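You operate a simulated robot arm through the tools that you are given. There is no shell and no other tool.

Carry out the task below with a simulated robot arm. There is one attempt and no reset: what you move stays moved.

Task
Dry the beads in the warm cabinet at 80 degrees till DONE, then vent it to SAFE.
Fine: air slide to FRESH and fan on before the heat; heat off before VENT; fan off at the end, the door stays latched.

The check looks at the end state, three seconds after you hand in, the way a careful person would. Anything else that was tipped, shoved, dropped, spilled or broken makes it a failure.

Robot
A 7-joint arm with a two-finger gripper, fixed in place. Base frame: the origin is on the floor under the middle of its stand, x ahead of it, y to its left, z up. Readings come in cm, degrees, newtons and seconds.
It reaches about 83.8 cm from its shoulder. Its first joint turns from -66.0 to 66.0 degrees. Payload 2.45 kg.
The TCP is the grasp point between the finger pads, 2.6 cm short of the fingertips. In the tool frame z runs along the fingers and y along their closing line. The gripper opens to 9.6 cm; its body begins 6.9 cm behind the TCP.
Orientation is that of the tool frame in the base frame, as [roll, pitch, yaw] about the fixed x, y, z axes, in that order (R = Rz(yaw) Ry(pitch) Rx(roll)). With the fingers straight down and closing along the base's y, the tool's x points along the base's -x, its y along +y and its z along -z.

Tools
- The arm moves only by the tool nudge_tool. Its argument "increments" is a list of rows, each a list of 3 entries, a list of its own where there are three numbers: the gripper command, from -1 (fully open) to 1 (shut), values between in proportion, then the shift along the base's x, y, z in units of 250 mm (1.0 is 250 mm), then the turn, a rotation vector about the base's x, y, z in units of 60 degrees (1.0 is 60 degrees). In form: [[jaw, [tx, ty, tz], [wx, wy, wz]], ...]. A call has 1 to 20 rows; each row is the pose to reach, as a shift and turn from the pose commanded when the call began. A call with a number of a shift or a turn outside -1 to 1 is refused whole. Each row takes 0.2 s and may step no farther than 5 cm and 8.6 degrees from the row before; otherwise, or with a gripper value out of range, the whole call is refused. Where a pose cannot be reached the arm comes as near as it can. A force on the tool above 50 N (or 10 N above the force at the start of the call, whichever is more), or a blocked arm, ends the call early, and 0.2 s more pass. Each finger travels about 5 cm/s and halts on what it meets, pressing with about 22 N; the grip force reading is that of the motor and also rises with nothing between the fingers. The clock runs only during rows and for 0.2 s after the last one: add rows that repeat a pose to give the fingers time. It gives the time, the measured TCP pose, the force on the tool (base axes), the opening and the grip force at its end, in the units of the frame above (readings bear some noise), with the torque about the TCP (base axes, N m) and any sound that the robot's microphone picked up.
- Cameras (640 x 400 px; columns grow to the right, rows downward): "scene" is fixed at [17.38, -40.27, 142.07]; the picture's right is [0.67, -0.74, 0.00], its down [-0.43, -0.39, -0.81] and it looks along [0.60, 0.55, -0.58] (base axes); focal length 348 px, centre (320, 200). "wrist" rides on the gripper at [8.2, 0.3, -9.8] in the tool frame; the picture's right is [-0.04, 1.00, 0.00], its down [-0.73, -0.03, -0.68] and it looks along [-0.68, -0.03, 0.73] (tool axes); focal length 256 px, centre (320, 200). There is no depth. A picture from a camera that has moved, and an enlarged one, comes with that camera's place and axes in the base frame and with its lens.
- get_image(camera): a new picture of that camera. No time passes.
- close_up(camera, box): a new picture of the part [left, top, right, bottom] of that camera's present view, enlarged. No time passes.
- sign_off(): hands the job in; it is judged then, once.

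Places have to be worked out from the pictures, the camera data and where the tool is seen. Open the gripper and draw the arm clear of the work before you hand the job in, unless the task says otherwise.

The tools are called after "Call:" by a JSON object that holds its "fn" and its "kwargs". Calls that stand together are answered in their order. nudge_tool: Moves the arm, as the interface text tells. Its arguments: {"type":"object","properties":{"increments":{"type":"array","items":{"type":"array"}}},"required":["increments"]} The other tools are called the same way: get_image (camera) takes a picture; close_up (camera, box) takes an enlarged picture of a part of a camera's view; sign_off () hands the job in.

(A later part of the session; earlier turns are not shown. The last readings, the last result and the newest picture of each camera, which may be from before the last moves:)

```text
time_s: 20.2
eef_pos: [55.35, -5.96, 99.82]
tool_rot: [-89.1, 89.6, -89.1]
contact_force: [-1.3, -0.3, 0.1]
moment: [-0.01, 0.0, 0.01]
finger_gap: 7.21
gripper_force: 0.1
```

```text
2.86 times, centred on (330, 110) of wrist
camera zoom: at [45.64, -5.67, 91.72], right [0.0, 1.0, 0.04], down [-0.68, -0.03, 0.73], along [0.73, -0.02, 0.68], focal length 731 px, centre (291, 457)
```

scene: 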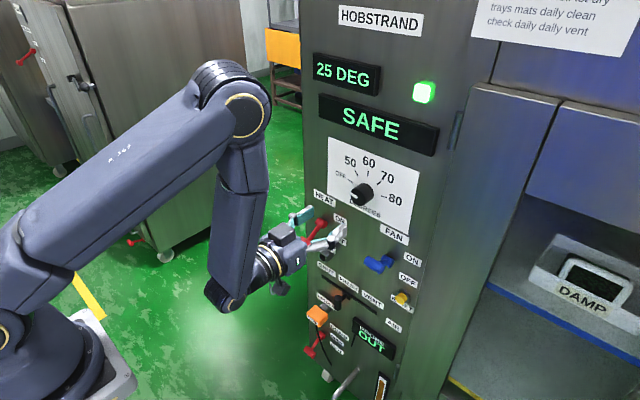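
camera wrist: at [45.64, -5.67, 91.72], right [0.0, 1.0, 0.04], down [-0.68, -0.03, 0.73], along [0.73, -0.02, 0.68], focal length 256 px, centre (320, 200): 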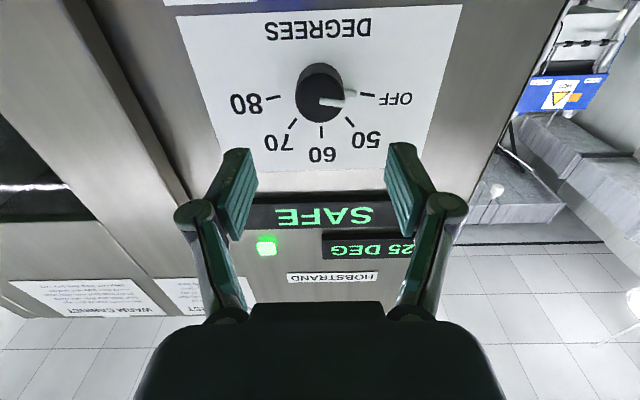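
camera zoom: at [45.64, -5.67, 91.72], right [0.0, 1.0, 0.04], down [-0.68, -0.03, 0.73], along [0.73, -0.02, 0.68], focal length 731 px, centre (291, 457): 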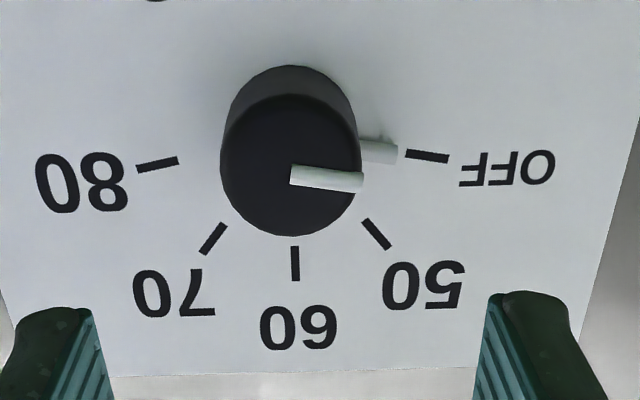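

The notes are only generic filler text. The dial is centred at about y = -5.85, z = 99.8, with its face at x ≈ 66.4, diameter about 4 cm, and a small pointer fin near the panel aimed at OFF. I'll pre-rotate the gripper -80° about x so that it grips across the pointer, which leaves +160° of turning available.

Call:
{"fn": "nudge_tool", "kwargs": {"increments": [[-0.5, [0, 0, 0], [-0.14, 0, 0]], [-0.5, [0, 0, 0], [-0.28, 0, 0]], [-0.5, [0, 0, 0], [-0.42, 0, 0]], [-0.5, [0, 0, 0], [-0.56, 0, 0]], [-0.5, [0, 0, 0], [-0.7, 0, 0]], [-0.5, [0, 0, 0], [-0.84, 0, 0]], [-0.5, [0, 0, 0], [-0.98, 0, 0]]]}}

Call:
{"fn": "nudge_tool", "kwargs": {"increments": [[-0.5, [0, 0, 0], [-0.12, 0, 0]], [-0.5, [0, 0, 0], [-0.24, 0, 0]], [-0.5, [0, 0, 0], [-0.35, 0, 0]]]}}

Call:
{"fn": "get_image", "kwargs": {"camera": "wrist"}}

Call:
{"fn": "get_image", "kwargs": {"camera": "scene"}}

```text
time_s: 21.8
eef_pos: [55.63, -6.01, 99.96]
tool_rot: [-90.0, 30.8, -89.9]
contact_force: [0.2, 0.5, -0.5]
moment: [0.01, -0.01, 0.02]
finger_gap: 7.22
gripper_force: 0.1
```

```text
time_s: 22.6
eef_pos: [55.59, -5.96, 99.95]
tool_rot: [-89.9, 9.8, -90.0]
contact_force: [0.2, -1.1, 0.6]
moment: [0.02, -0.04, -0.02]
finger_gap: 7.21
gripper_force: 0.0
```

```text
taken
camera wrist: at [45.83, -14.03, 98.31], right [0.0, 0.21, -0.98], down [-0.68, 0.72, 0.15], along [0.73, 0.66, 0.14], focal length 256 px, centre (320, 200)
```

wrist: 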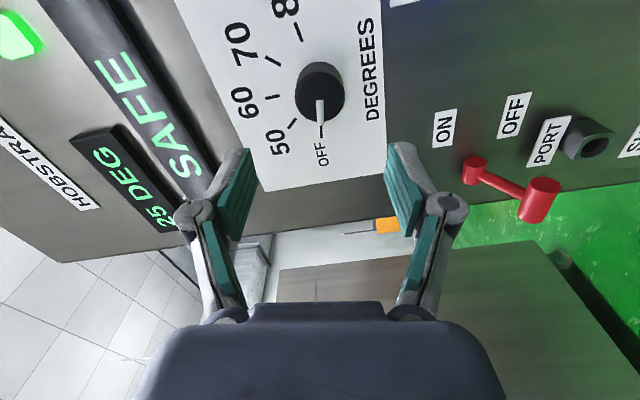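

```text
taken
```

scene: 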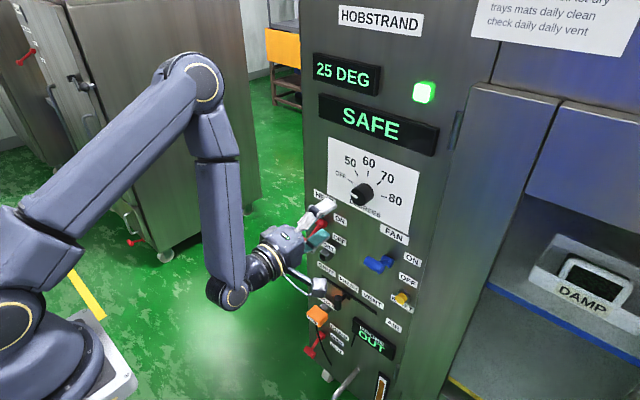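

The dial centre is at (y -5.8, z 100.0), matching the TCP, and the pointer lies across the closing line. I advance straight in until the pads straddle the knob.

Call:
{"fn": "nudge_tool", "kwargs": {"increments": [[-0.5, [0.14, 0.005, 0], [0, 0, 0]], [-0.5, [0.28, 0.005, 0], [0, 0, 0]], [-0.5, [0.36, 0.005, 0], [0, 0, 0]], [-0.5, [0.404, 0.005, 0], [0, 0, 0]]]}}

Call:
{"fn": "get_image", "kwargs": {"camera": "wrist"}}

Call:
{"fn": "close_up", "kwargs": {"camera": "scene", "box": [280, 130, 440, 250]}}

```text
time_s: 23.6
eef_pos: [65.87, -6.07, 99.96]
tool_rot: [-89.9, 9.9, -90.1]
contact_force: [-0.6, 0.7, 0.7]
moment: [0.02, -0.01, 0.0]
finger_gap: 7.22
gripper_force: 0.0
```

```text
taken
camera wrist: at [56.12, -14.03, 98.34], right [0.0, 0.21, -0.98], down [-0.68, 0.72, 0.15], along [0.73, 0.66, 0.14], focal length 256 px, centre (320, 200)
```

wrist: 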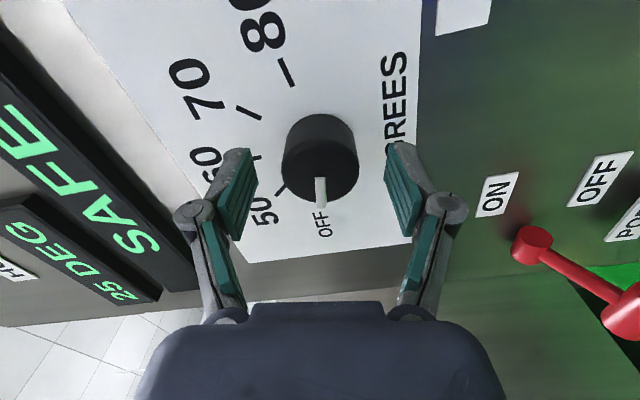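

```text
3.33 times, centred on (360, 190) of scene
camera zoom: at [17.38, -40.27, 142.07], right [0.67, -0.74, 0.0], down [-0.43, -0.39, -0.81], along [0.6, 0.55, -0.58], focal length 1161 px, centre (187, 233)
```

zoom: 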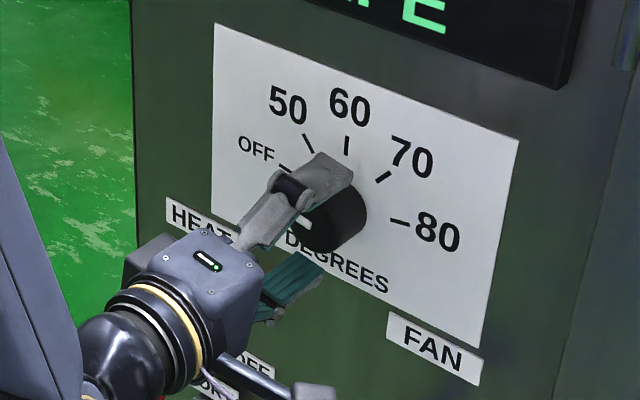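

The pads straddle the knob with no contact. I'll zoom in on the wrist view to check grip depth before closing.

Call:
{"fn": "close_up", "kwargs": {"camera": "wrist", "box": [220, 90, 420, 230]}}

```text
2.86 times, centred on (320, 160) of wrist
camera zoom: at [56.12, -14.03, 98.34], right [0.0, 0.21, -0.98], down [-0.68, 0.72, 0.15], along [0.73, 0.66, 0.14], focal length 731 px, centre (320, 314)
```

zoom: 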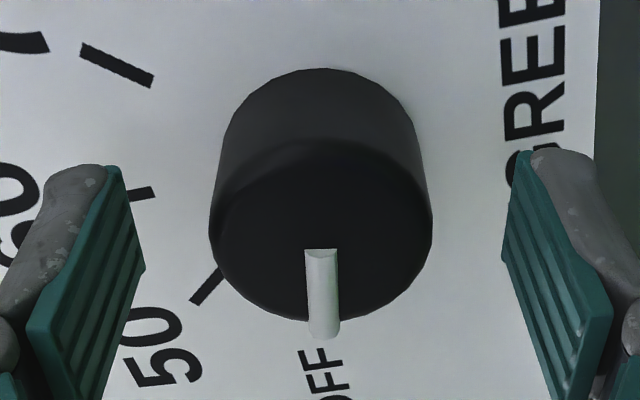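

Grip depth is about 1.5 cm on the knob and centering is good. I'll close onto it.

Call:
{"fn": "nudge_tool", "kwargs": {"increments": [[1, [0, 0, 0], [0, 0, 0]], [1, [0, 0, 0], [0, 0, 0]], [1, [0, 0, 0], [0, 0, 0]], [1, [0, 0, 0], [0, 0, 0]]]}}

Call:
{"fn": "close_up", "kwargs": {"camera": "wrist", "box": [220, 90, 420, 230]}}

```text
time_s: 24.6
eef_pos: [65.97, -6.02, 99.89]
tool_rot: [-89.9, 9.9, -90.0]
contact_force: [3.1, -0.2, 0.1]
moment: [0.01, 0.02, -0.09]
finger_gap: 4.12
gripper_force: 44.7
```

```text
2.86 times, centred on (320, 160) of wrist
camera zoom: at [56.1, -14.03, 98.32], right [0.0, 0.21, -0.98], down [-0.68, 0.72, 0.15], along [0.73, 0.66, 0.14], focal length 731 px, centre (320, 314)
```

zoom: 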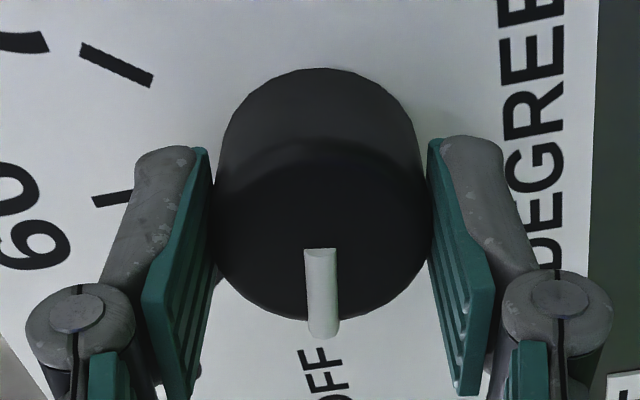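

The knob is firmly gripped (gap 4.12 cm). I turn it +56° about x, clockwise as seen from the front, and check that it follows.

Call:
{"fn": "nudge_tool", "kwargs": {"increments": [[1, [0, 0, 0], [0.1, 0, 0]], [1, [0, 0, 0], [0.23, 0, 0]], [1, [0, 0, 0], [0.36, 0, 0]], [1, [0, 0, 0], [0.5, 0, 0]], [1, [0, 0, 0], [0.64, 0, 0]], [1, [0, 0, 0], [0.78, 0, 0]], [1, [0, 0, 0], [0.92, 0, 0]]]}}

Call:
{"fn": "get_image", "kwargs": {"camera": "wrist"}}

Call:
{"fn": "get_image", "kwargs": {"camera": "scene"}}

```text
time_s: 26.2
eef_pos: [65.87, -6.0, 99.96]
tool_rot: [-89.8, 65.2, -89.9]
contact_force: [24.6, -9.5, -2.7]
moment: [0.02, 0.29, -0.09]
finger_gap: 4.07
gripper_force: 45.2
```

```text
taken
camera wrist: at [56.06, -9.1, 92.5], right [0.0, 0.92, -0.38], down [-0.68, 0.28, 0.68], along [0.73, 0.26, 0.63], focal length 256 px, centre (320, 200)
```

wrist: 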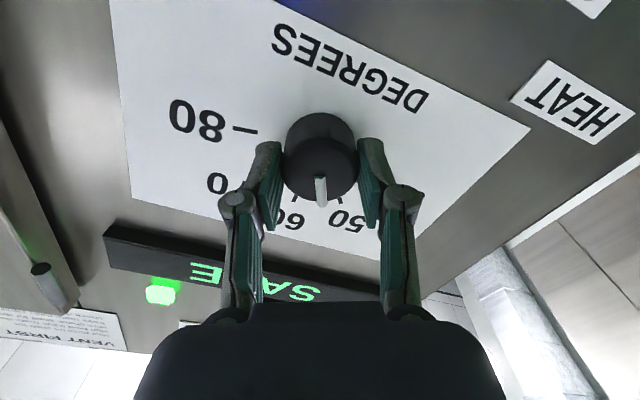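

```text
taken
```

scene: 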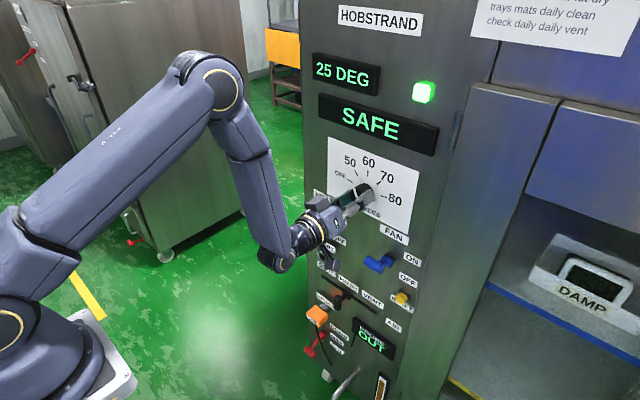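

The pointer follows the gripper (now about halfway to 60). I continue the turn.

Call:
{"fn": "nudge_tool", "kwargs": {"increments": [[1, [0, 0, 0], [0.13, 0, 0]], [1, [0, 0, 0], [0.26, 0, 0]], [1, [0, 0, 0], [0.4, 0, 0]], [1, [0, 0, 0], [0.54, 0, 0]], [1, [0, 0, 0], [0.68, 0, 0]], [1, [0, 0, 0], [0.82, 0, 0]], [1, [0, 0, 0], [0.92, 0, 0]]]}}

Call:
{"fn": "get_image", "kwargs": {"camera": "wrist"}}

Call:
{"fn": "get_image", "kwargs": {"camera": "scene"}}

```text
time_s: 27.8
eef_pos: [65.84, -5.96, 99.87]
tool_rot: [89.9, 59.6, 89.8]
contact_force: [15.0, -9.4, 3.0]
moment: [0.02, -0.09, -0.36]
finger_gap: 4.06
gripper_force: 44.9
```

```text
taken
camera wrist: at [56.05, -1.56, 93.2], right [0.0, 0.84, 0.54], down [-0.68, -0.4, 0.62], along [0.73, -0.37, 0.57], focal length 256 px, centre (320, 200)
```

wrist: 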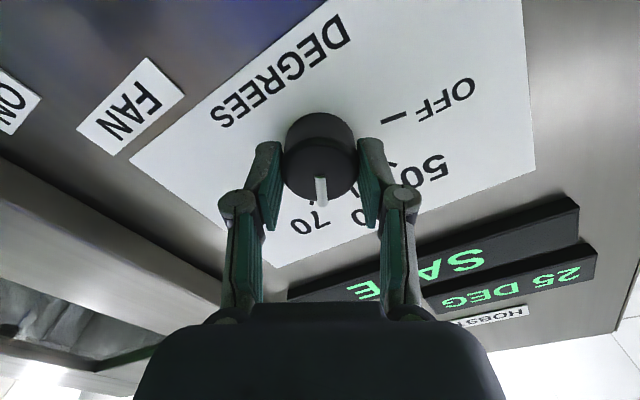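

```text
taken
```

scene: 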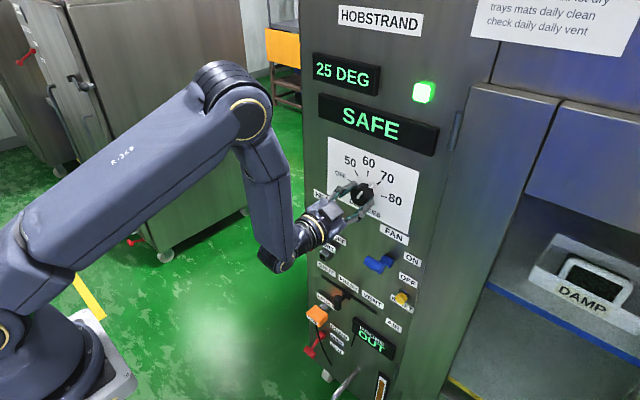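

The pointer has turned about 110° and is near 70. I continue the last 50° to 80.

Call:
{"fn": "nudge_tool", "kwargs": {"increments": [[1, [0, 0, 0], [0.13, 0, 0]], [1, [0, 0, 0], [0.26, 0, 0]], [1, [0, 0, 0], [0.4, 0, 0]], [1, [0, 0, 0], [0.54, 0, 0]], [1, [0, 0, 0], [0.68, 0, 0]], [1, [0, 0, 0], [0.78, 0, 0]], [1, [0, 0, 0], [0.82, 0, 0]]]}}

Call:
{"fn": "get_image", "kwargs": {"camera": "wrist"}}

Call:
{"fn": "close_up", "kwargs": {"camera": "scene", "box": [310, 130, 440, 230]}}

```text
time_s: 29.4
eef_pos: [65.77, -5.91, 100.01]
tool_rot: [89.9, 10.4, 89.9]
contact_force: [1.4, -13.4, 10.5]
moment: [-0.01, -0.42, 0.29]
finger_gap: 4.01
gripper_force: 45.4
```

```text
taken
camera wrist: at [55.99, 2.14, 98.9], right [0.0, 0.14, 0.99], down [-0.68, -0.73, 0.1], along [0.73, -0.67, 0.1], focal length 256 px, centre (320, 200)
```

wrist: 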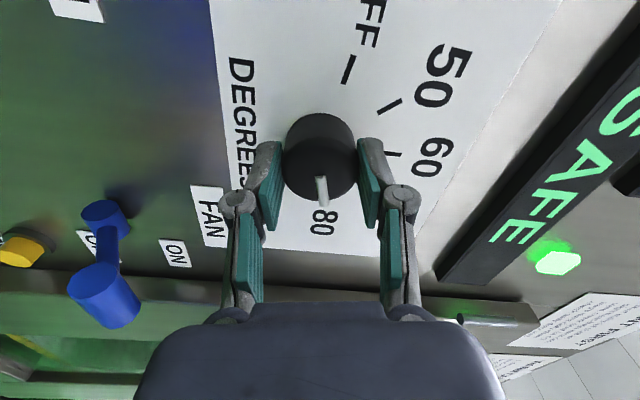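

```text
4.00 times, centred on (375, 180) of scene
camera zoom: at [17.36, -40.31, 142.06], right [0.67, -0.74, 0.0], down [-0.43, -0.39, -0.81], along [0.6, 0.55, -0.58], focal length 1393 px, centre (100, 280)
```

zoom: 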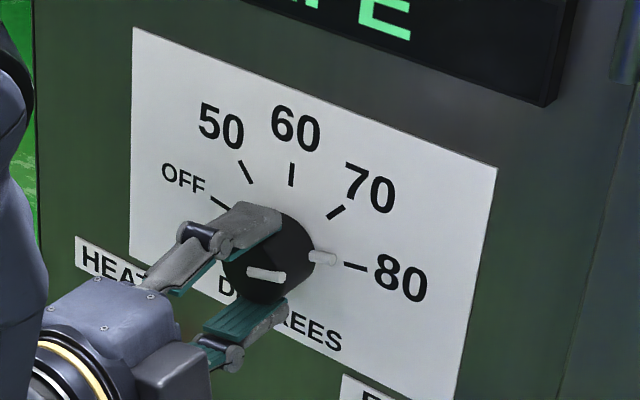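

The fin lines up with the 80 tick. I'll release the knob and back straight out.

Call:
{"fn": "nudge_tool", "kwargs": {"increments": [[-0.5, [0, 0, 0], [0, 0, 0]], [-0.5, [0, 0, 0], [0, 0, 0]], [-0.5, [0, 0, 0], [0, 0, 0]], [-0.5, [-0.12, 0, 0], [0, 0, 0]], [-0.5, [-0.28, 0, 0], [0, 0, 0]], [-0.5, [-0.4, 0, 0], [0, 0, 0]]]}}

Call:
{"fn": "close_up", "kwargs": {"camera": "scene", "box": [310, 130, 440, 230]}}

Call:
{"fn": "close_up", "kwargs": {"camera": "wrist", "box": [220, 30, 420, 230]}}

```text
time_s: 30.8
eef_pos: [55.91, -5.88, 99.83]
tool_rot: [90.0, 10.5, 90.0]
contact_force: [-0.3, 0.1, -0.3]
moment: [0.0, 0.02, 0.0]
finger_gap: 7.18
gripper_force: 0.1
```

```text
4.00 times, centred on (375, 180) of scene
camera zoom: at [17.38, -40.27, 142.07], right [0.67, -0.74, 0.0], down [-0.43, -0.39, -0.81], along [0.6, 0.55, -0.58], focal length 1393 px, centre (100, 280)
```

zoom: 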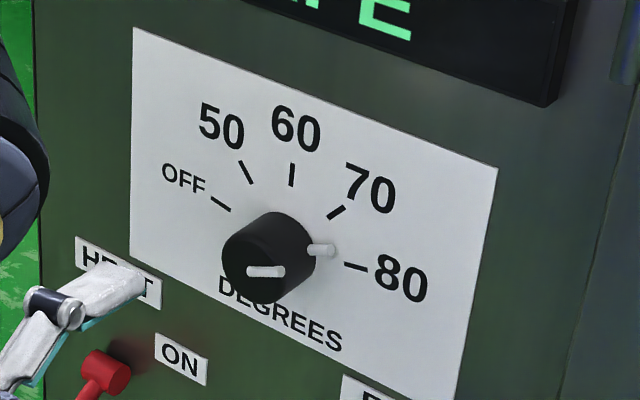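

```text
2.00 times, centred on (320, 130) of wrist
camera zoom: at [46.06, 2.15, 98.8], right [0.0, 0.14, 0.99], down [-0.68, -0.73, 0.1], along [0.73, -0.67, 0.1], focal length 512 px, centre (320, 340)
```

zoom: 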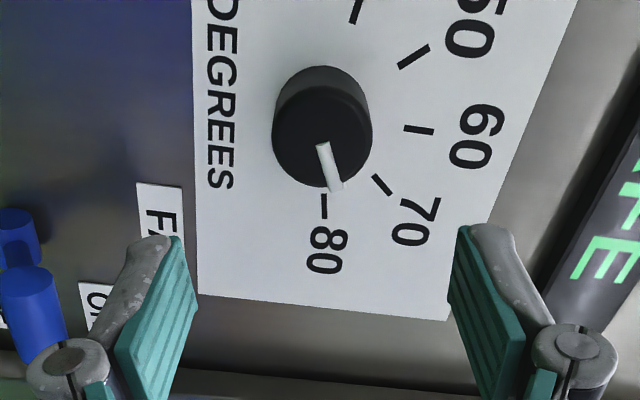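

After release the pointer seems to have crept back toward 70 by around 10–14°. I'll wait a moment and look again to see whether it is settling or resting there.

Call:
{"fn": "nudge_tool", "kwargs": {"increments": [[-0.5, [0, 0, 0], [0, 0, 0]], [-0.5, [0, 0, 0], [0, 0, 0]]]}}

Call:
{"fn": "close_up", "kwargs": {"camera": "wrist", "box": [260, 30, 380, 180]}}

Call:
{"fn": "close_up", "kwargs": {"camera": "scene", "box": [330, 150, 430, 220]}}

```text
time_s: 31.4
eef_pos: [55.94, -5.88, 99.87]
tool_rot: [89.9, 10.5, 90.0]
contact_force: [0.4, -0.2, -0.1]
moment: [0.01, 0.02, 0.01]
finger_gap: 7.19
gripper_force: 0.1
```

```text
2.67 times, centred on (320, 105) of wrist
camera zoom: at [46.09, 2.15, 98.79], right [0.0, 0.14, 0.99], down [-0.68, -0.73, 0.1], along [0.73, -0.67, 0.1], focal length 683 px, centre (320, 453)
```

zoom: 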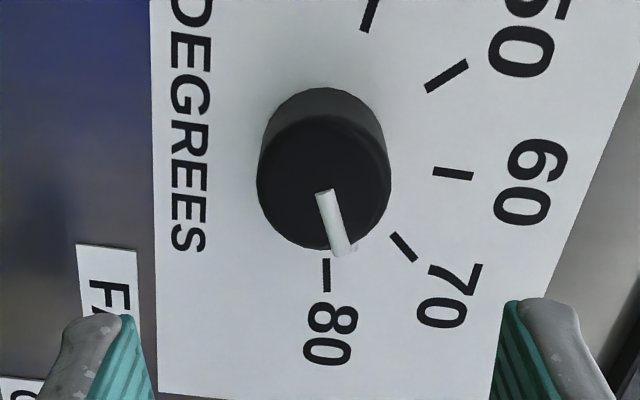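

```text
5.71 times, centred on (380, 185) of scene
camera zoom: at [17.38, -40.27, 142.07], right [0.67, -0.74, 0.0], down [-0.43, -0.39, -0.81], along [0.6, 0.55, -0.58], focal length 1990 px, centre (-23, 286)
```

zoom: 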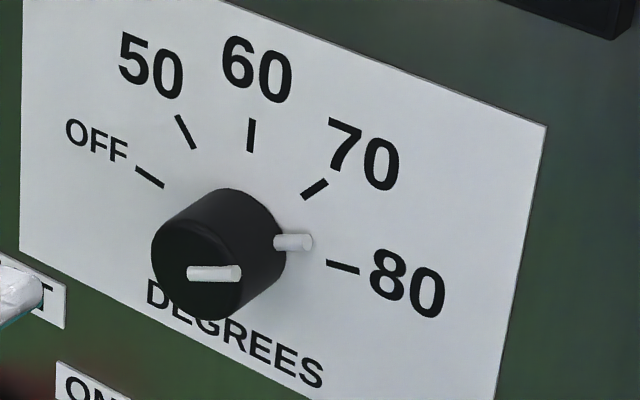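

The pointer rests about 16° short of the 80 tick: it is at roughly 66° from vertical and the tick is at about 82°. There was a little slip plus spring-back on release. I'll rotate the jaws back to match the knob, regrasp and turn it further.

Call:
{"fn": "nudge_tool", "kwargs": {"increments": [[-0.5, [0, 0, 0], [-0.13, 0, 0]], [-0.5, [0, 0, 0], [-0.26, 0, 0]], [-0.5, [0.14, 0, 0.005], [-0.26, 0, 0]], [-0.5, [0.28, 0, 0.005], [-0.26, 0, 0]], [-0.5, [0.36, 0, 0.005], [-0.26, 0, 0]], [-0.5, [0.41, 0, 0.005], [-0.26, 0, 0]], [1, [0.41, 0, 0.005], [-0.26, 0, 0]], [1, [0.41, 0, 0.005], [-0.26, 0, 0]], [1, [0.41, 0, 0.005], [-0.26, 0, 0]], [1, [0.41, 0, 0.005], [-0.26, 0, 0]]]}}

Call:
{"fn": "close_up", "kwargs": {"camera": "wrist", "box": [220, 90, 420, 230]}}

Call:
{"fn": "close_up", "kwargs": {"camera": "scene", "box": [330, 150, 430, 220]}}

```text
time_s: 33.6
eef_pos: [65.93, -5.84, 99.98]
tool_rot: [90.4, 26.1, 90.0]
contact_force: [4.3, -4.4, -11.5]
moment: [0.02, 0.28, -0.22]
finger_gap: 4.1
gripper_force: 45.5
```

```text
2.86 times, centred on (320, 160) of wrist
camera zoom: at [56.1, 1.61, 96.78], right [0.01, 0.4, 0.92], down [-0.68, -0.67, 0.3], along [0.73, -0.62, 0.27], focal length 731 px, centre (320, 314)
```

zoom: 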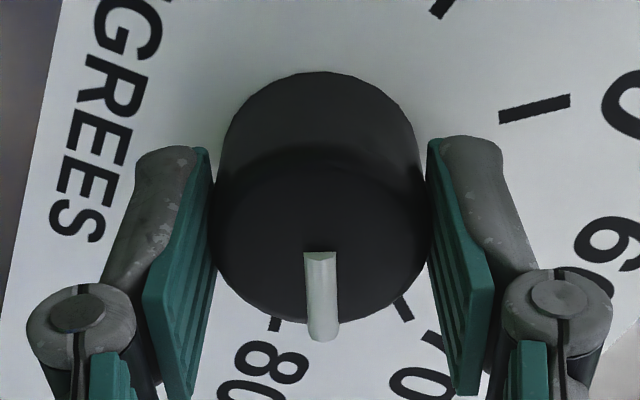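

```text
5.71 times, centred on (380, 185) of scene
camera zoom: at [17.42, -40.29, 142.06], right [0.67, -0.74, 0.0], down [-0.43, -0.39, -0.81], along [0.6, 0.55, -0.58], focal length 1990 px, centre (-23, 286)
```

zoom: 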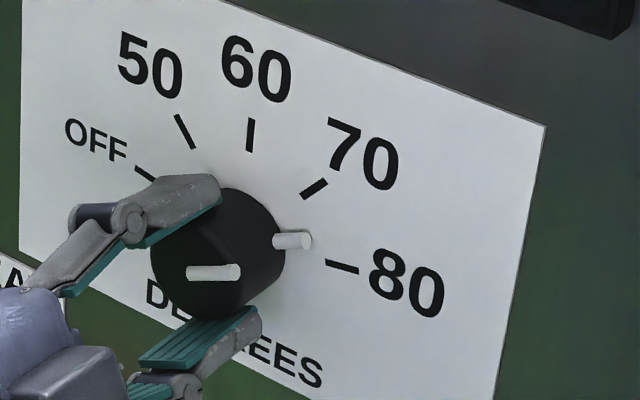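

It's regrasped and aligned with the pointer at 64°. Now I turn +18° and inspect while still gripping.

Call:
{"fn": "nudge_tool", "kwargs": {"increments": [[1, [0, 0, 0], [0.1, 0, 0]], [1, [0, 0, 0], [0.2, 0, 0]], [1, [0, 0, 0], [0.3, 0, 0]], [1, [0, 0, 0], [0.33, 0, 0]], [1, [0, 0, 0], [0.33, 0, 0]]]}}

Call:
{"fn": "close_up", "kwargs": {"camera": "wrist", "box": [220, 90, 420, 230]}}

Call:
{"fn": "close_up", "kwargs": {"camera": "scene", "box": [330, 150, 430, 220]}}

```text
time_s: 34.8
eef_pos: [65.89, -5.9, 100.08]
tool_rot: [90.2, 6.2, 89.9]
contact_force: [-16.5, -6.3, -15.7]
moment: [-0.12, 0.49, -0.15]
finger_gap: 4.05
gripper_force: 44.9
```

```text
2.86 times, centred on (320, 160) of wrist
camera zoom: at [56.13, 2.2, 99.56], right [0.0, 0.07, 1.0], down [-0.68, -0.73, 0.05], along [0.73, -0.68, 0.04], focal length 731 px, centre (320, 314)
```

zoom: 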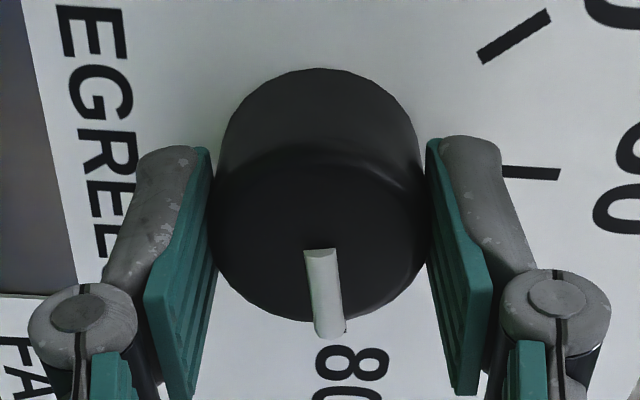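

```text
5.71 times, centred on (380, 185) of scene
camera zoom: at [17.37, -40.29, 142.07], right [0.67, -0.74, 0.0], down [-0.43, -0.39, -0.81], along [0.6, 0.55, -0.58], focal length 1990 px, centre (-23, 286)
```

zoom: 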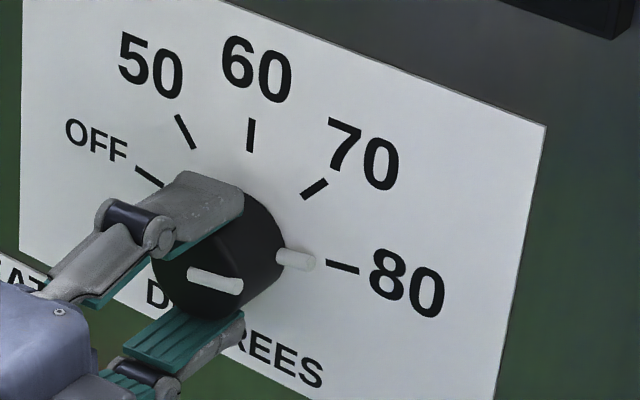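

The pointer now lines up with the 80 tick while gripped. I'll release just a little, staying in place, and check whether it holds.

Call:
{"fn": "nudge_tool", "kwargs": {"increments": [[0.0, [0, 0, 0], [0, 0, 0]], [-0.1, [0, 0, 0], [0, 0, 0]], [-0.3, [0, 0, 0], [0, 0, 0]], [-0.4, [0, 0, 0], [0, 0, 0]]]}}

Call:
{"fn": "close_up", "kwargs": {"camera": "wrist", "box": [220, 90, 420, 230]}}

Call:
{"fn": "close_up", "kwargs": {"camera": "scene", "box": [330, 150, 430, 220]}}

```text
time_s: 35.8
eef_pos: [66.02, -5.95, 100.13]
tool_rot: [89.9, 6.2, 89.9]
contact_force: [-0.5, 0.4, 0.3]
moment: [-0.01, 0.0, 0.0]
finger_gap: 6.72
gripper_force: 0.1
```

```text
2.86 times, centred on (320, 160) of wrist
camera zoom: at [56.19, 2.28, 99.64], right [0.0, 0.07, 1.0], down [-0.68, -0.73, 0.05], along [0.73, -0.68, 0.05], focal length 731 px, centre (320, 314)
```

zoom: 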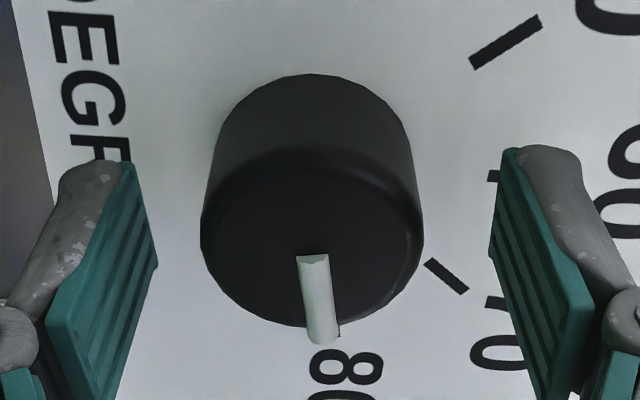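

```text
5.71 times, centred on (380, 185) of scene
camera zoom: at [17.38, -40.27, 142.07], right [0.67, -0.74, 0.0], down [-0.43, -0.39, -0.81], along [0.6, 0.55, -0.58], focal length 1990 px, centre (-23, 286)
```

zoom: 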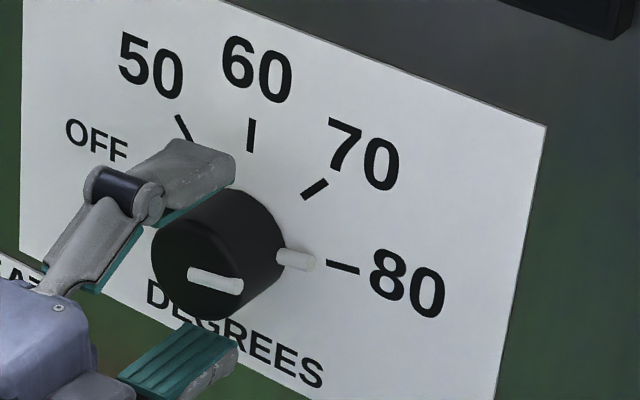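

The pointer stays on 80 after release. I back straight out and then move in front of the heat lever, keeping the jaws vertical so they can cage the red T-bar from above and below.

Call:
{"fn": "nudge_tool", "kwargs": {"increments": [[-0.4, [-0.1, 0, 0], [0, 0, 0]], [-0.4, [-0.26, 0, 0], [0, 0, 0]], [-0.4, [-0.44, 0, 0], [0, 0, 0]], [-0.3, [-0.48, 0.1, -0.12], [0, 0, 0]], [-0.2, [-0.48, 0.22, -0.26], [0, 0, 0]], [-0.2, [-0.48, 0.32, -0.42], [0, 0, 0]], [-0.2, [-0.48, 0.42, -0.58], [0, 0, 0]], [-0.2, [-0.48, 0.48, -0.72], [0, 0, 0]]]}}

Call:
{"fn": "get_image", "kwargs": {"camera": "wrist"}}

Call:
{"fn": "get_image", "kwargs": {"camera": "scene"}}

```text
time_s: 37.6
eef_pos: [54.12, 6.23, 82.15]
tool_rot: [90.0, 6.2, 89.9]
contact_force: [-0.1, 1.3, 0.2]
moment: [0.0, 0.0, 0.0]
finger_gap: 5.76
gripper_force: 0.0
```

```text
taken
camera wrist: at [44.32, 14.4, 81.62], right [0.0, 0.07, 1.0], down [-0.68, -0.73, 0.05], along [0.73, -0.68, 0.05], focal length 256 px, centre (320, 200)
```

wrist: 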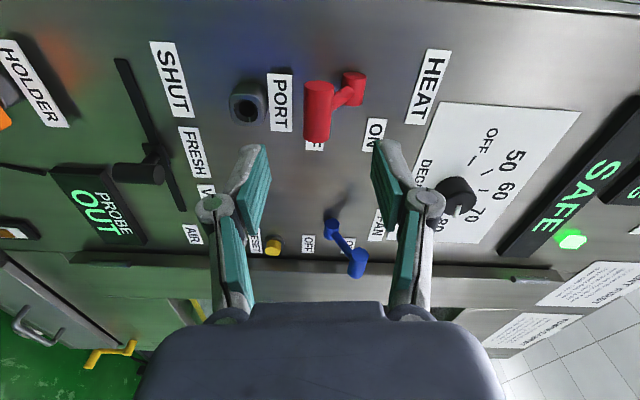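

```text
taken
```

scene: 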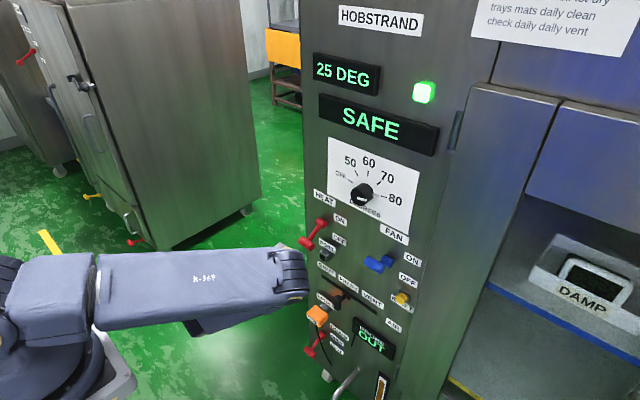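

The red T-bar is at (62.8, 6.1, 82.1), centred between the open jaws. I advance so the jaws straddle it.

Call:
{"fn": "nudge_tool", "kwargs": {"increments": [[-0.2, [0.12, 0, 0], [0, 0, 0]], [-0.2, [0.22, 0, 0], [0, 0, 0]], [-0.2, [0.284, 0, 0], [0, 0, 0]]]}}

Call:
{"fn": "get_image", "kwargs": {"camera": "wrist"}}

```text
time_s: 38.4
eef_pos: [61.31, 6.06, 82.13]
tool_rot: [90.0, 6.3, 90.0]
contact_force: [-0.3, 0.4, 0.1]
moment: [-0.02, 0.01, 0.01]
finger_gap: 5.75
gripper_force: 0.1
```

```text
taken
camera wrist: at [51.41, 14.19, 81.65], right [0.0, 0.07, 1.0], down [-0.68, -0.73, 0.05], along [0.73, -0.68, 0.05], focal length 256 px, centre (320, 200)
```

wrist: 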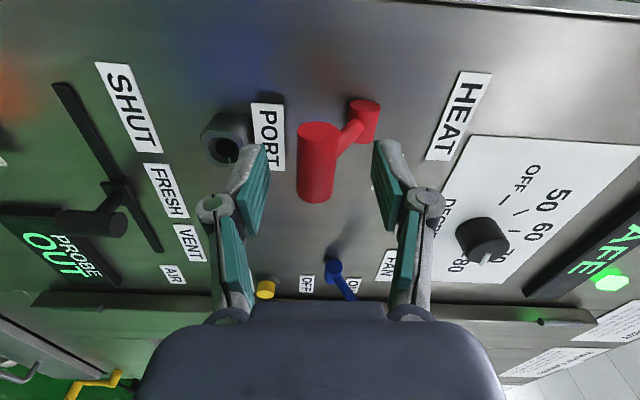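

The T-bar sits between the jaws. Slide at FRESH, fan on and dial at 80 are all confirmed, so I now raise the heat lever to ON in small steps.

Call:
{"fn": "nudge_tool", "kwargs": {"increments": [[-0.2, [0, 0, 0.06], [0, 0, 0]], [-0.2, [0, 0, 0.12], [0, 0, 0]], [-0.2, [0, 0, 0.18], [0, 0, 0]], [-0.2, [0, 0, 0.24], [0, 0, 0]], [-0.2, [0, 0, 0.29], [0, 0, 0]], [-0.2, [0, 0, 0.33], [0, 0, 0]], [-0.2, [0, 0, 0.345], [0, 0, 0]]]}}

Call:
{"fn": "get_image", "kwargs": {"camera": "scene"}}

Call:
{"fn": "get_image", "kwargs": {"camera": "wrist"}}

```text
time_s: 40.0
eef_pos: [61.04, 6.04, 90.68]
tool_rot: [90.4, 6.4, 90.1]
contact_force: [-0.6, 0.3, -14.2]
moment: [0.21, 0.26, 0.0]
finger_gap: 6.67
gripper_force: 6.5
```

```text
taken
```

scene: 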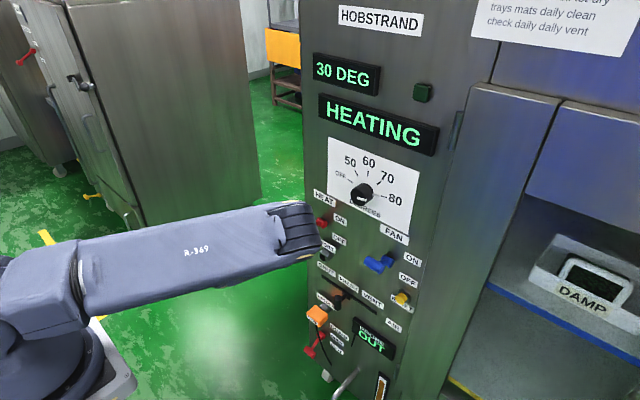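

```text
taken
camera wrist: at [51.22, 14.13, 90.2], right [0.01, 0.07, 1.0], down [-0.68, -0.73, 0.06], along [0.73, -0.68, 0.04], focal length 256 px, centre (320, 200)
```

wrist: 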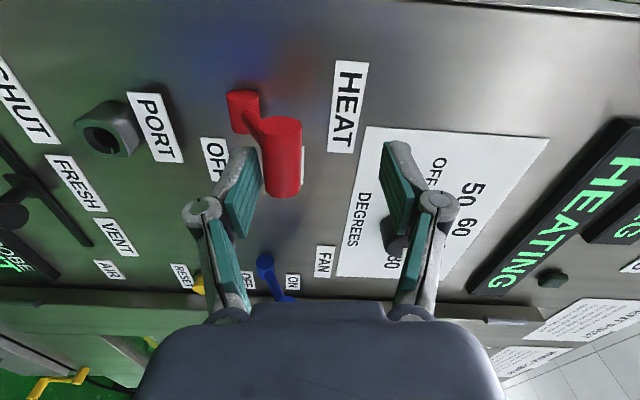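

It's heating (30 DEG, HEATING). I'll press a touch further to make sure the lever is at its ON stop.

Call:
{"fn": "nudge_tool", "kwargs": {"increments": [[-0.2, [0, 0, 0.012], [0, 0, 0]], [-0.2, [0, 0, 0.024], [0, 0, 0]]]}}

Call:
{"fn": "close_up", "kwargs": {"camera": "wrist", "box": [200, 60, 400, 220]}}

Call:
{"fn": "get_image", "kwargs": {"camera": "scene"}}

```text
time_s: 40.6
eef_pos: [61.1, 6.13, 91.16]
tool_rot: [90.5, 6.3, 90.0]
contact_force: [-2.2, -1.7, -24.7]
moment: [0.32, 0.52, -0.08]
finger_gap: 7.51
gripper_force: 13.3
```

```text
2.50 times, centred on (300, 140) of wrist
camera zoom: at [51.32, 14.21, 90.71], right [0.01, 0.07, 1.0], down [-0.68, -0.73, 0.06], along [0.73, -0.68, 0.04], focal length 640 px, centre (370, 350)
```

zoom: 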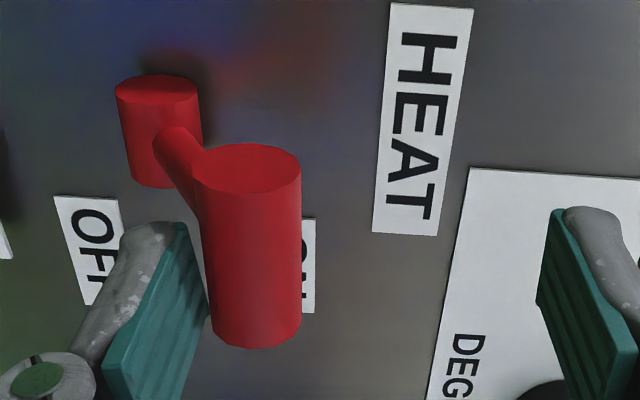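

```text
taken
```

scene: 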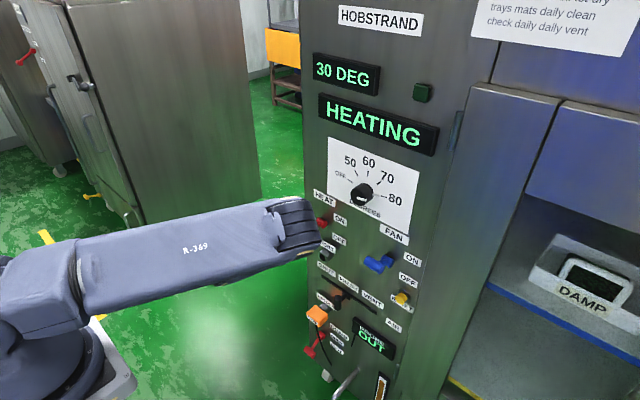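

The lever is firmly at its stop. I'll relieve the pressure, back straight out and wait while watching the displays.

Call:
{"fn": "nudge_tool", "kwargs": {"increments": [[-0.2, [0, 0, -0.03], [0, 0, 0]], [-0.2, [0, 0, -0.07], [0, 0, 0]], [-0.2, [-0.08, 0, -0.07], [0, 0, 0]], [-0.2, [-0.22, 0, -0.07], [0, 0, 0]], [-0.2, [-0.3, 0, -0.07], [0, 0, 0]]]}}

Call:
{"fn": "get_image", "kwargs": {"camera": "wrist"}}

Call:
{"fn": "close_up", "kwargs": {"camera": "scene", "box": [300, 40, 460, 160]}}

```text
time_s: 41.8
eef_pos: [53.53, 5.89, 89.54]
tool_rot: [90.0, 6.3, 89.9]
contact_force: [-0.2, -0.2, -0.8]
moment: [0.02, -0.02, -0.01]
finger_gap: 5.76
gripper_force: 0.0
```

```text
taken
camera wrist: at [43.81, 13.99, 88.98], right [0.0, 0.07, 1.0], down [-0.68, -0.73, 0.05], along [0.73, -0.68, 0.05], focal length 256 px, centre (320, 200)
```

wrist: 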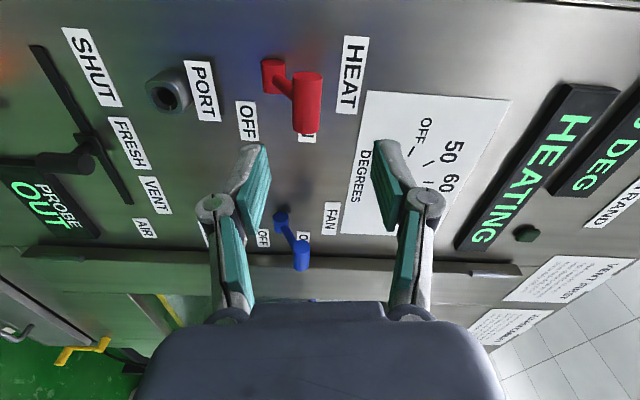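

```text
3.33 times, centred on (380, 100) of scene
camera zoom: at [17.38, -40.27, 142.07], right [0.67, -0.74, 0.0], down [-0.43, -0.39, -0.81], along [0.6, 0.55, -0.58], focal length 1161 px, centre (120, 533)
```

zoom: 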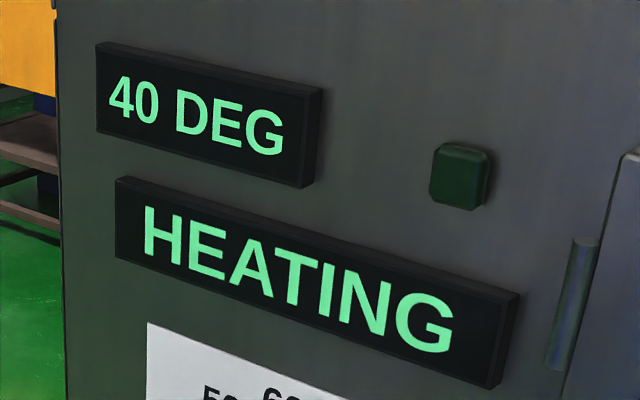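

It's at 40 DEG and rising. I wait in place and re-check the displays.

Call:
{"fn": "nudge_tool", "kwargs": {"increments": [[-0.2, [0, 0, 0], [0, 0, 0]], [-0.2, [0, 0, 0], [0, 0, 0]], [-0.2, [0, 0, 0], [0, 0, 0]], [-0.2, [0, 0, 0], [0, 0, 0]], [-0.2, [0, 0, 0], [0, 0, 0]], [-0.2, [0, 0, 0], [0, 0, 0]], [-0.2, [0, 0, 0], [0, 0, 0]], [-0.2, [0, 0, 0], [0, 0, 0]], [-0.2, [0, 0, 0], [0, 0, 0]], [-0.2, [0, 0, 0], [0, 0, 0]]]}}

Call:
{"fn": "get_image", "kwargs": {"camera": "scene"}}

```text
time_s: 44.0
eef_pos: [53.6, 5.83, 89.35]
tool_rot: [89.9, 6.3, 90.0]
contact_force: [0.5, -0.3, -1.0]
moment: [-0.02, -0.01, -0.04]
finger_gap: 5.75
gripper_force: 0.2
```

```text
taken
```

scene: 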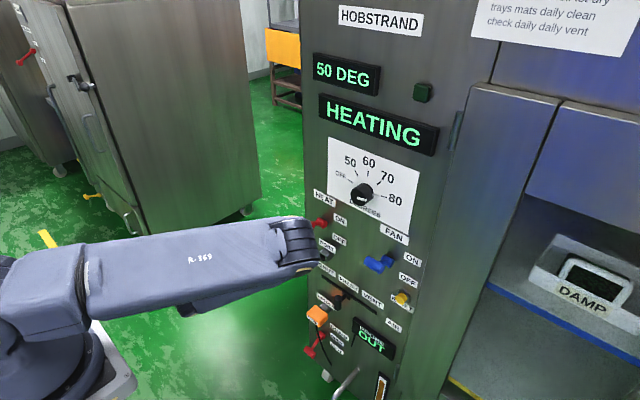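

It reads 50 DEG and still HEATING. I keep waiting with the arm still.

Call:
{"fn": "nudge_tool", "kwargs": {"increments": [[-0.2, [0, 0, 0], [0, 0, 0]], [-0.2, [0, 0, 0], [0, 0, 0]], [-0.2, [0, 0, 0], [0, 0, 0]], [-0.2, [0, 0, 0], [0, 0, 0]], [-0.2, [0, 0, 0], [0, 0, 0]], [-0.2, [0, 0, 0], [0, 0, 0]], [-0.2, [0, 0, 0], [0, 0, 0]], [-0.2, [0, 0, 0], [0, 0, 0]], [-0.2, [0, 0, 0], [0, 0, 0]], [-0.2, [0, 0, 0], [0, 0, 0]], [-0.2, [0, 0, 0], [0, 0, 0]], [-0.2, [0, 0, 0], [0, 0, 0]], [-0.2, [0, 0, 0], [0, 0, 0]], [-0.2, [0, 0, 0], [0, 0, 0]], [-0.2, [0, 0, 0], [0, 0, 0]]]}}

Call:
{"fn": "close_up", "kwargs": {"camera": "scene", "box": [300, 40, 460, 220]}}

```text
time_s: 47.2
eef_pos: [53.63, 5.89, 89.48]
tool_rot: [90.0, 6.4, 90.0]
contact_force: [-0.6, -1.2, 0.2]
moment: [0.02, 0.0, -0.02]
finger_gap: 5.77
gripper_force: 0.0
```

```text
2.22 times, centred on (380, 130) of scene
camera zoom: at [17.38, -40.27, 142.07], right [0.67, -0.74, 0.0], down [-0.43, -0.39, -0.81], along [0.6, 0.55, -0.58], focal length 774 px, centre (187, 356)
```

zoom: 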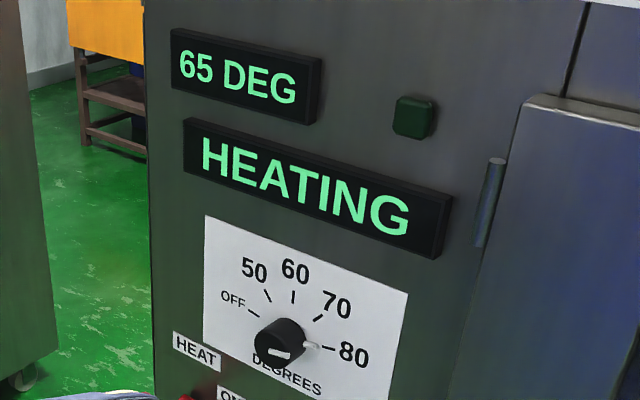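

It's at 65 DEG and still heating, with the dial at 80. I continue waiting.

Call:
{"fn": "nudge_tool", "kwargs": {"increments": [[-0.2, [0, 0, 0], [0, 0, 0]], [-0.2, [0, 0, 0], [0, 0, 0]], [-0.2, [0, 0, 0], [0, 0, 0]], [-0.2, [0, 0, 0], [0, 0, 0]], [-0.2, [0, 0, 0], [0, 0, 0]], [-0.2, [0, 0, 0], [0, 0, 0]], [-0.2, [0, 0, 0], [0, 0, 0]], [-0.2, [0, 0, 0], [0, 0, 0]], [-0.2, [0, 0, 0], [0, 0, 0]], [-0.2, [0, 0, 0], [0, 0, 0]], [-0.2, [0, 0, 0], [0, 0, 0]], [-0.2, [0, 0, 0], [0, 0, 0]], [-0.2, [0, 0, 0], [0, 0, 0]], [-0.2, [0, 0, 0], [0, 0, 0]], [-0.2, [0, 0, 0], [0, 0, 0]], [-0.2, [0, 0, 0], [0, 0, 0]], [-0.2, [0, 0, 0], [0, 0, 0]], [-0.2, [0, 0, 0], [0, 0, 0]], [-0.2, [0, 0, 0], [0, 0, 0]], [-0.2, [0, 0, 0], [0, 0, 0]]]}}

Call:
{"fn": "get_image", "kwargs": {"camera": "scene"}}

```text
time_s: 51.4
eef_pos: [53.43, 5.8, 89.42]
tool_rot: [90.0, 6.4, 90.0]
contact_force: [-0.1, -0.2, -0.6]
moment: [0.04, 0.0, -0.04]
finger_gap: 5.76
gripper_force: 0.1
```

```text
taken
```

scene: 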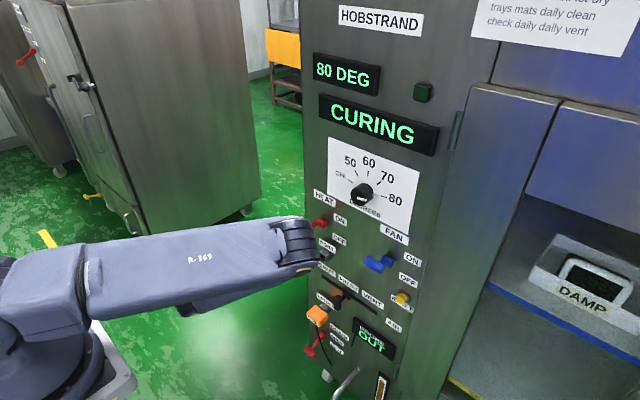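

It has reached 80 DEG and shows CURING, so the process runs normally. I wait for DONE.

Call:
{"fn": "nudge_tool", "kwargs": {"increments": [[-0.2, [0, 0, 0], [0, 0, 0]], [-0.2, [0, 0, 0], [0, 0, 0]], [-0.2, [0, 0, 0], [0, 0, 0]], [-0.2, [0, 0, 0], [0, 0, 0]], [-0.2, [0, 0, 0], [0, 0, 0]], [-0.2, [0, 0, 0], [0, 0, 0]], [-0.2, [0, 0, 0], [0, 0, 0]], [-0.2, [0, 0, 0], [0, 0, 0]], [-0.2, [0, 0, 0], [0, 0, 0]], [-0.2, [0, 0, 0], [0, 0, 0]], [-0.2, [0, 0, 0], [0, 0, 0]], [-0.2, [0, 0, 0], [0, 0, 0]], [-0.2, [0, 0, 0], [0, 0, 0]], [-0.2, [0, 0, 0], [0, 0, 0]], [-0.2, [0, 0, 0], [0, 0, 0]]]}}

Call:
{"fn": "get_image", "kwargs": {"camera": "scene"}}

```text
time_s: 54.6
eef_pos: [53.72, 5.84, 89.38]
tool_rot: [90.0, 6.4, 90.0]
contact_force: [0.0, 0.2, 0.2]
moment: [0.0, 0.0, 0.0]
finger_gap: 5.74
gripper_force: 0.3
```

```text
taken
```

scene: 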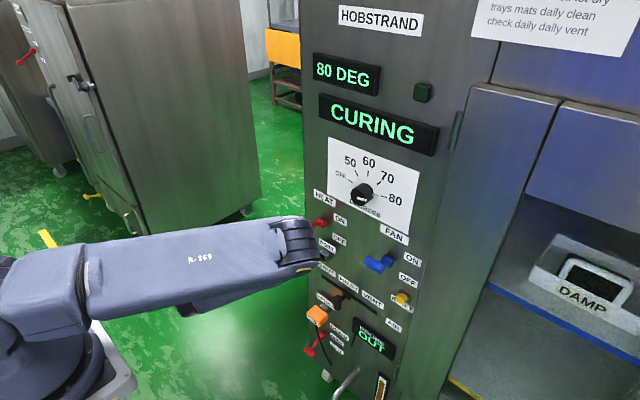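

It's still CURING at 80 DEG. I keep waiting.

Call:
{"fn": "nudge_tool", "kwargs": {"increments": [[-0.2, [0, 0, 0], [0, 0, 0]], [-0.2, [0, 0, 0], [0, 0, 0]], [-0.2, [0, 0, 0], [0, 0, 0]], [-0.2, [0, 0, 0], [0, 0, 0]], [-0.2, [0, 0, 0], [0, 0, 0]], [-0.2, [0, 0, 0], [0, 0, 0]], [-0.2, [0, 0, 0], [0, 0, 0]], [-0.2, [0, 0, 0], [0, 0, 0]], [-0.2, [0, 0, 0], [0, 0, 0]], [-0.2, [0, 0, 0], [0, 0, 0]], [-0.2, [0, 0, 0], [0, 0, 0]], [-0.2, [0, 0, 0], [0, 0, 0]], [-0.2, [0, 0, 0], [0, 0, 0]], [-0.2, [0, 0, 0], [0, 0, 0]], [-0.2, [0, 0, 0], [0, 0, 0]]]}}

Call:
{"fn": "get_image", "kwargs": {"camera": "scene"}}

```text
time_s: 57.8
eef_pos: [53.61, 5.82, 89.41]
tool_rot: [89.9, 6.3, 90.0]
contact_force: [-0.3, 0.1, -0.4]
moment: [-0.01, -0.01, -0.03]
finger_gap: 5.76
gripper_force: 0.1
```

```text
taken
```

scene: 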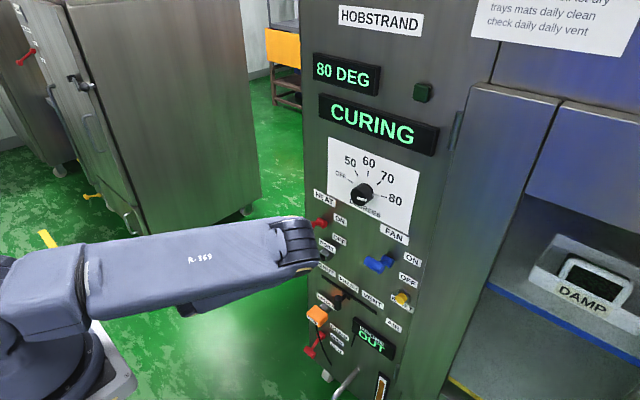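

Still CURING at a steady 80 DEG. I continue to wait.

Call:
{"fn": "nudge_tool", "kwargs": {"increments": [[-0.2, [0, 0, 0], [0, 0, 0]], [-0.2, [0, 0, 0], [0, 0, 0]], [-0.2, [0, 0, 0], [0, 0, 0]], [-0.2, [0, 0, 0], [0, 0, 0]], [-0.2, [0, 0, 0], [0, 0, 0]], [-0.2, [0, 0, 0], [0, 0, 0]], [-0.2, [0, 0, 0], [0, 0, 0]], [-0.2, [0, 0, 0], [0, 0, 0]], [-0.2, [0, 0, 0], [0, 0, 0]], [-0.2, [0, 0, 0], [0, 0, 0]], [-0.2, [0, 0, 0], [0, 0, 0]], [-0.2, [0, 0, 0], [0, 0, 0]], [-0.2, [0, 0, 0], [0, 0, 0]], [-0.2, [0, 0, 0], [0, 0, 0]], [-0.2, [0, 0, 0], [0, 0, 0]], [-0.2, [0, 0, 0], [0, 0, 0]], [-0.2, [0, 0, 0], [0, 0, 0]], [-0.2, [0, 0, 0], [0, 0, 0]], [-0.2, [0, 0, 0], [0, 0, 0]], [-0.2, [0, 0, 0], [0, 0, 0]]]}}

Call:
{"fn": "get_image", "kwargs": {"camera": "scene"}}

```text
time_s: 62.0
eef_pos: [53.51, 5.83, 89.51]
tool_rot: [90.1, 6.3, 90.0]
contact_force: [-0.3, 0.1, -0.1]
moment: [-0.02, -0.01, 0.05]
finger_gap: 5.77
gripper_force: 0.0
```

```text
taken
```

scene: 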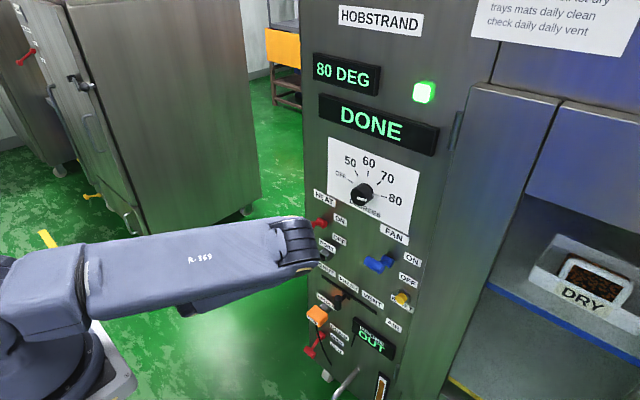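

DONE is showing, the lamp is lit and the tray now reads DRY. Heat goes off next: I advance the open jaws around the red T-bar in its ON position.

Call:
{"fn": "nudge_tool", "kwargs": {"increments": [[-0.2, [0.12, 0.01, 0], [0, 0, 0]], [-0.2, [0.22, 0.01, 0], [0, 0, 0]], [-0.2, [0.3, 0.01, 0], [0, 0, 0]]]}}

Call:
{"fn": "get_image", "kwargs": {"camera": "wrist"}}

```text
time_s: 62.8
eef_pos: [61.24, 6.21, 89.39]
tool_rot: [90.1, 6.3, 90.0]
contact_force: [0.6, -0.3, 0.4]
moment: [0.01, 0.03, -0.02]
finger_gap: 5.73
gripper_force: 0.1
```

```text
taken
camera wrist: at [51.53, 14.38, 88.9], right [0.0, 0.07, 1.0], down [-0.68, -0.73, 0.05], along [0.73, -0.68, 0.05], focal length 256 px, centre (320, 200)
```

wrist: 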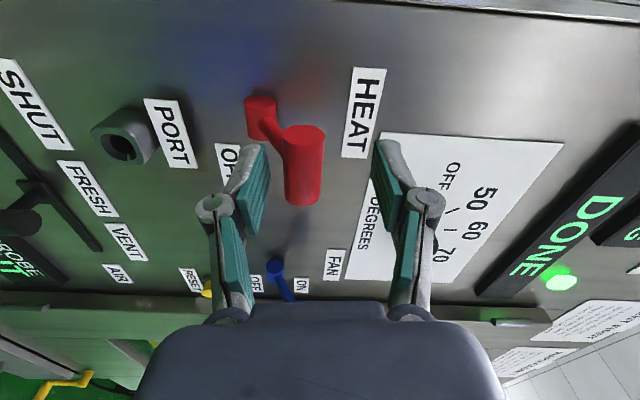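

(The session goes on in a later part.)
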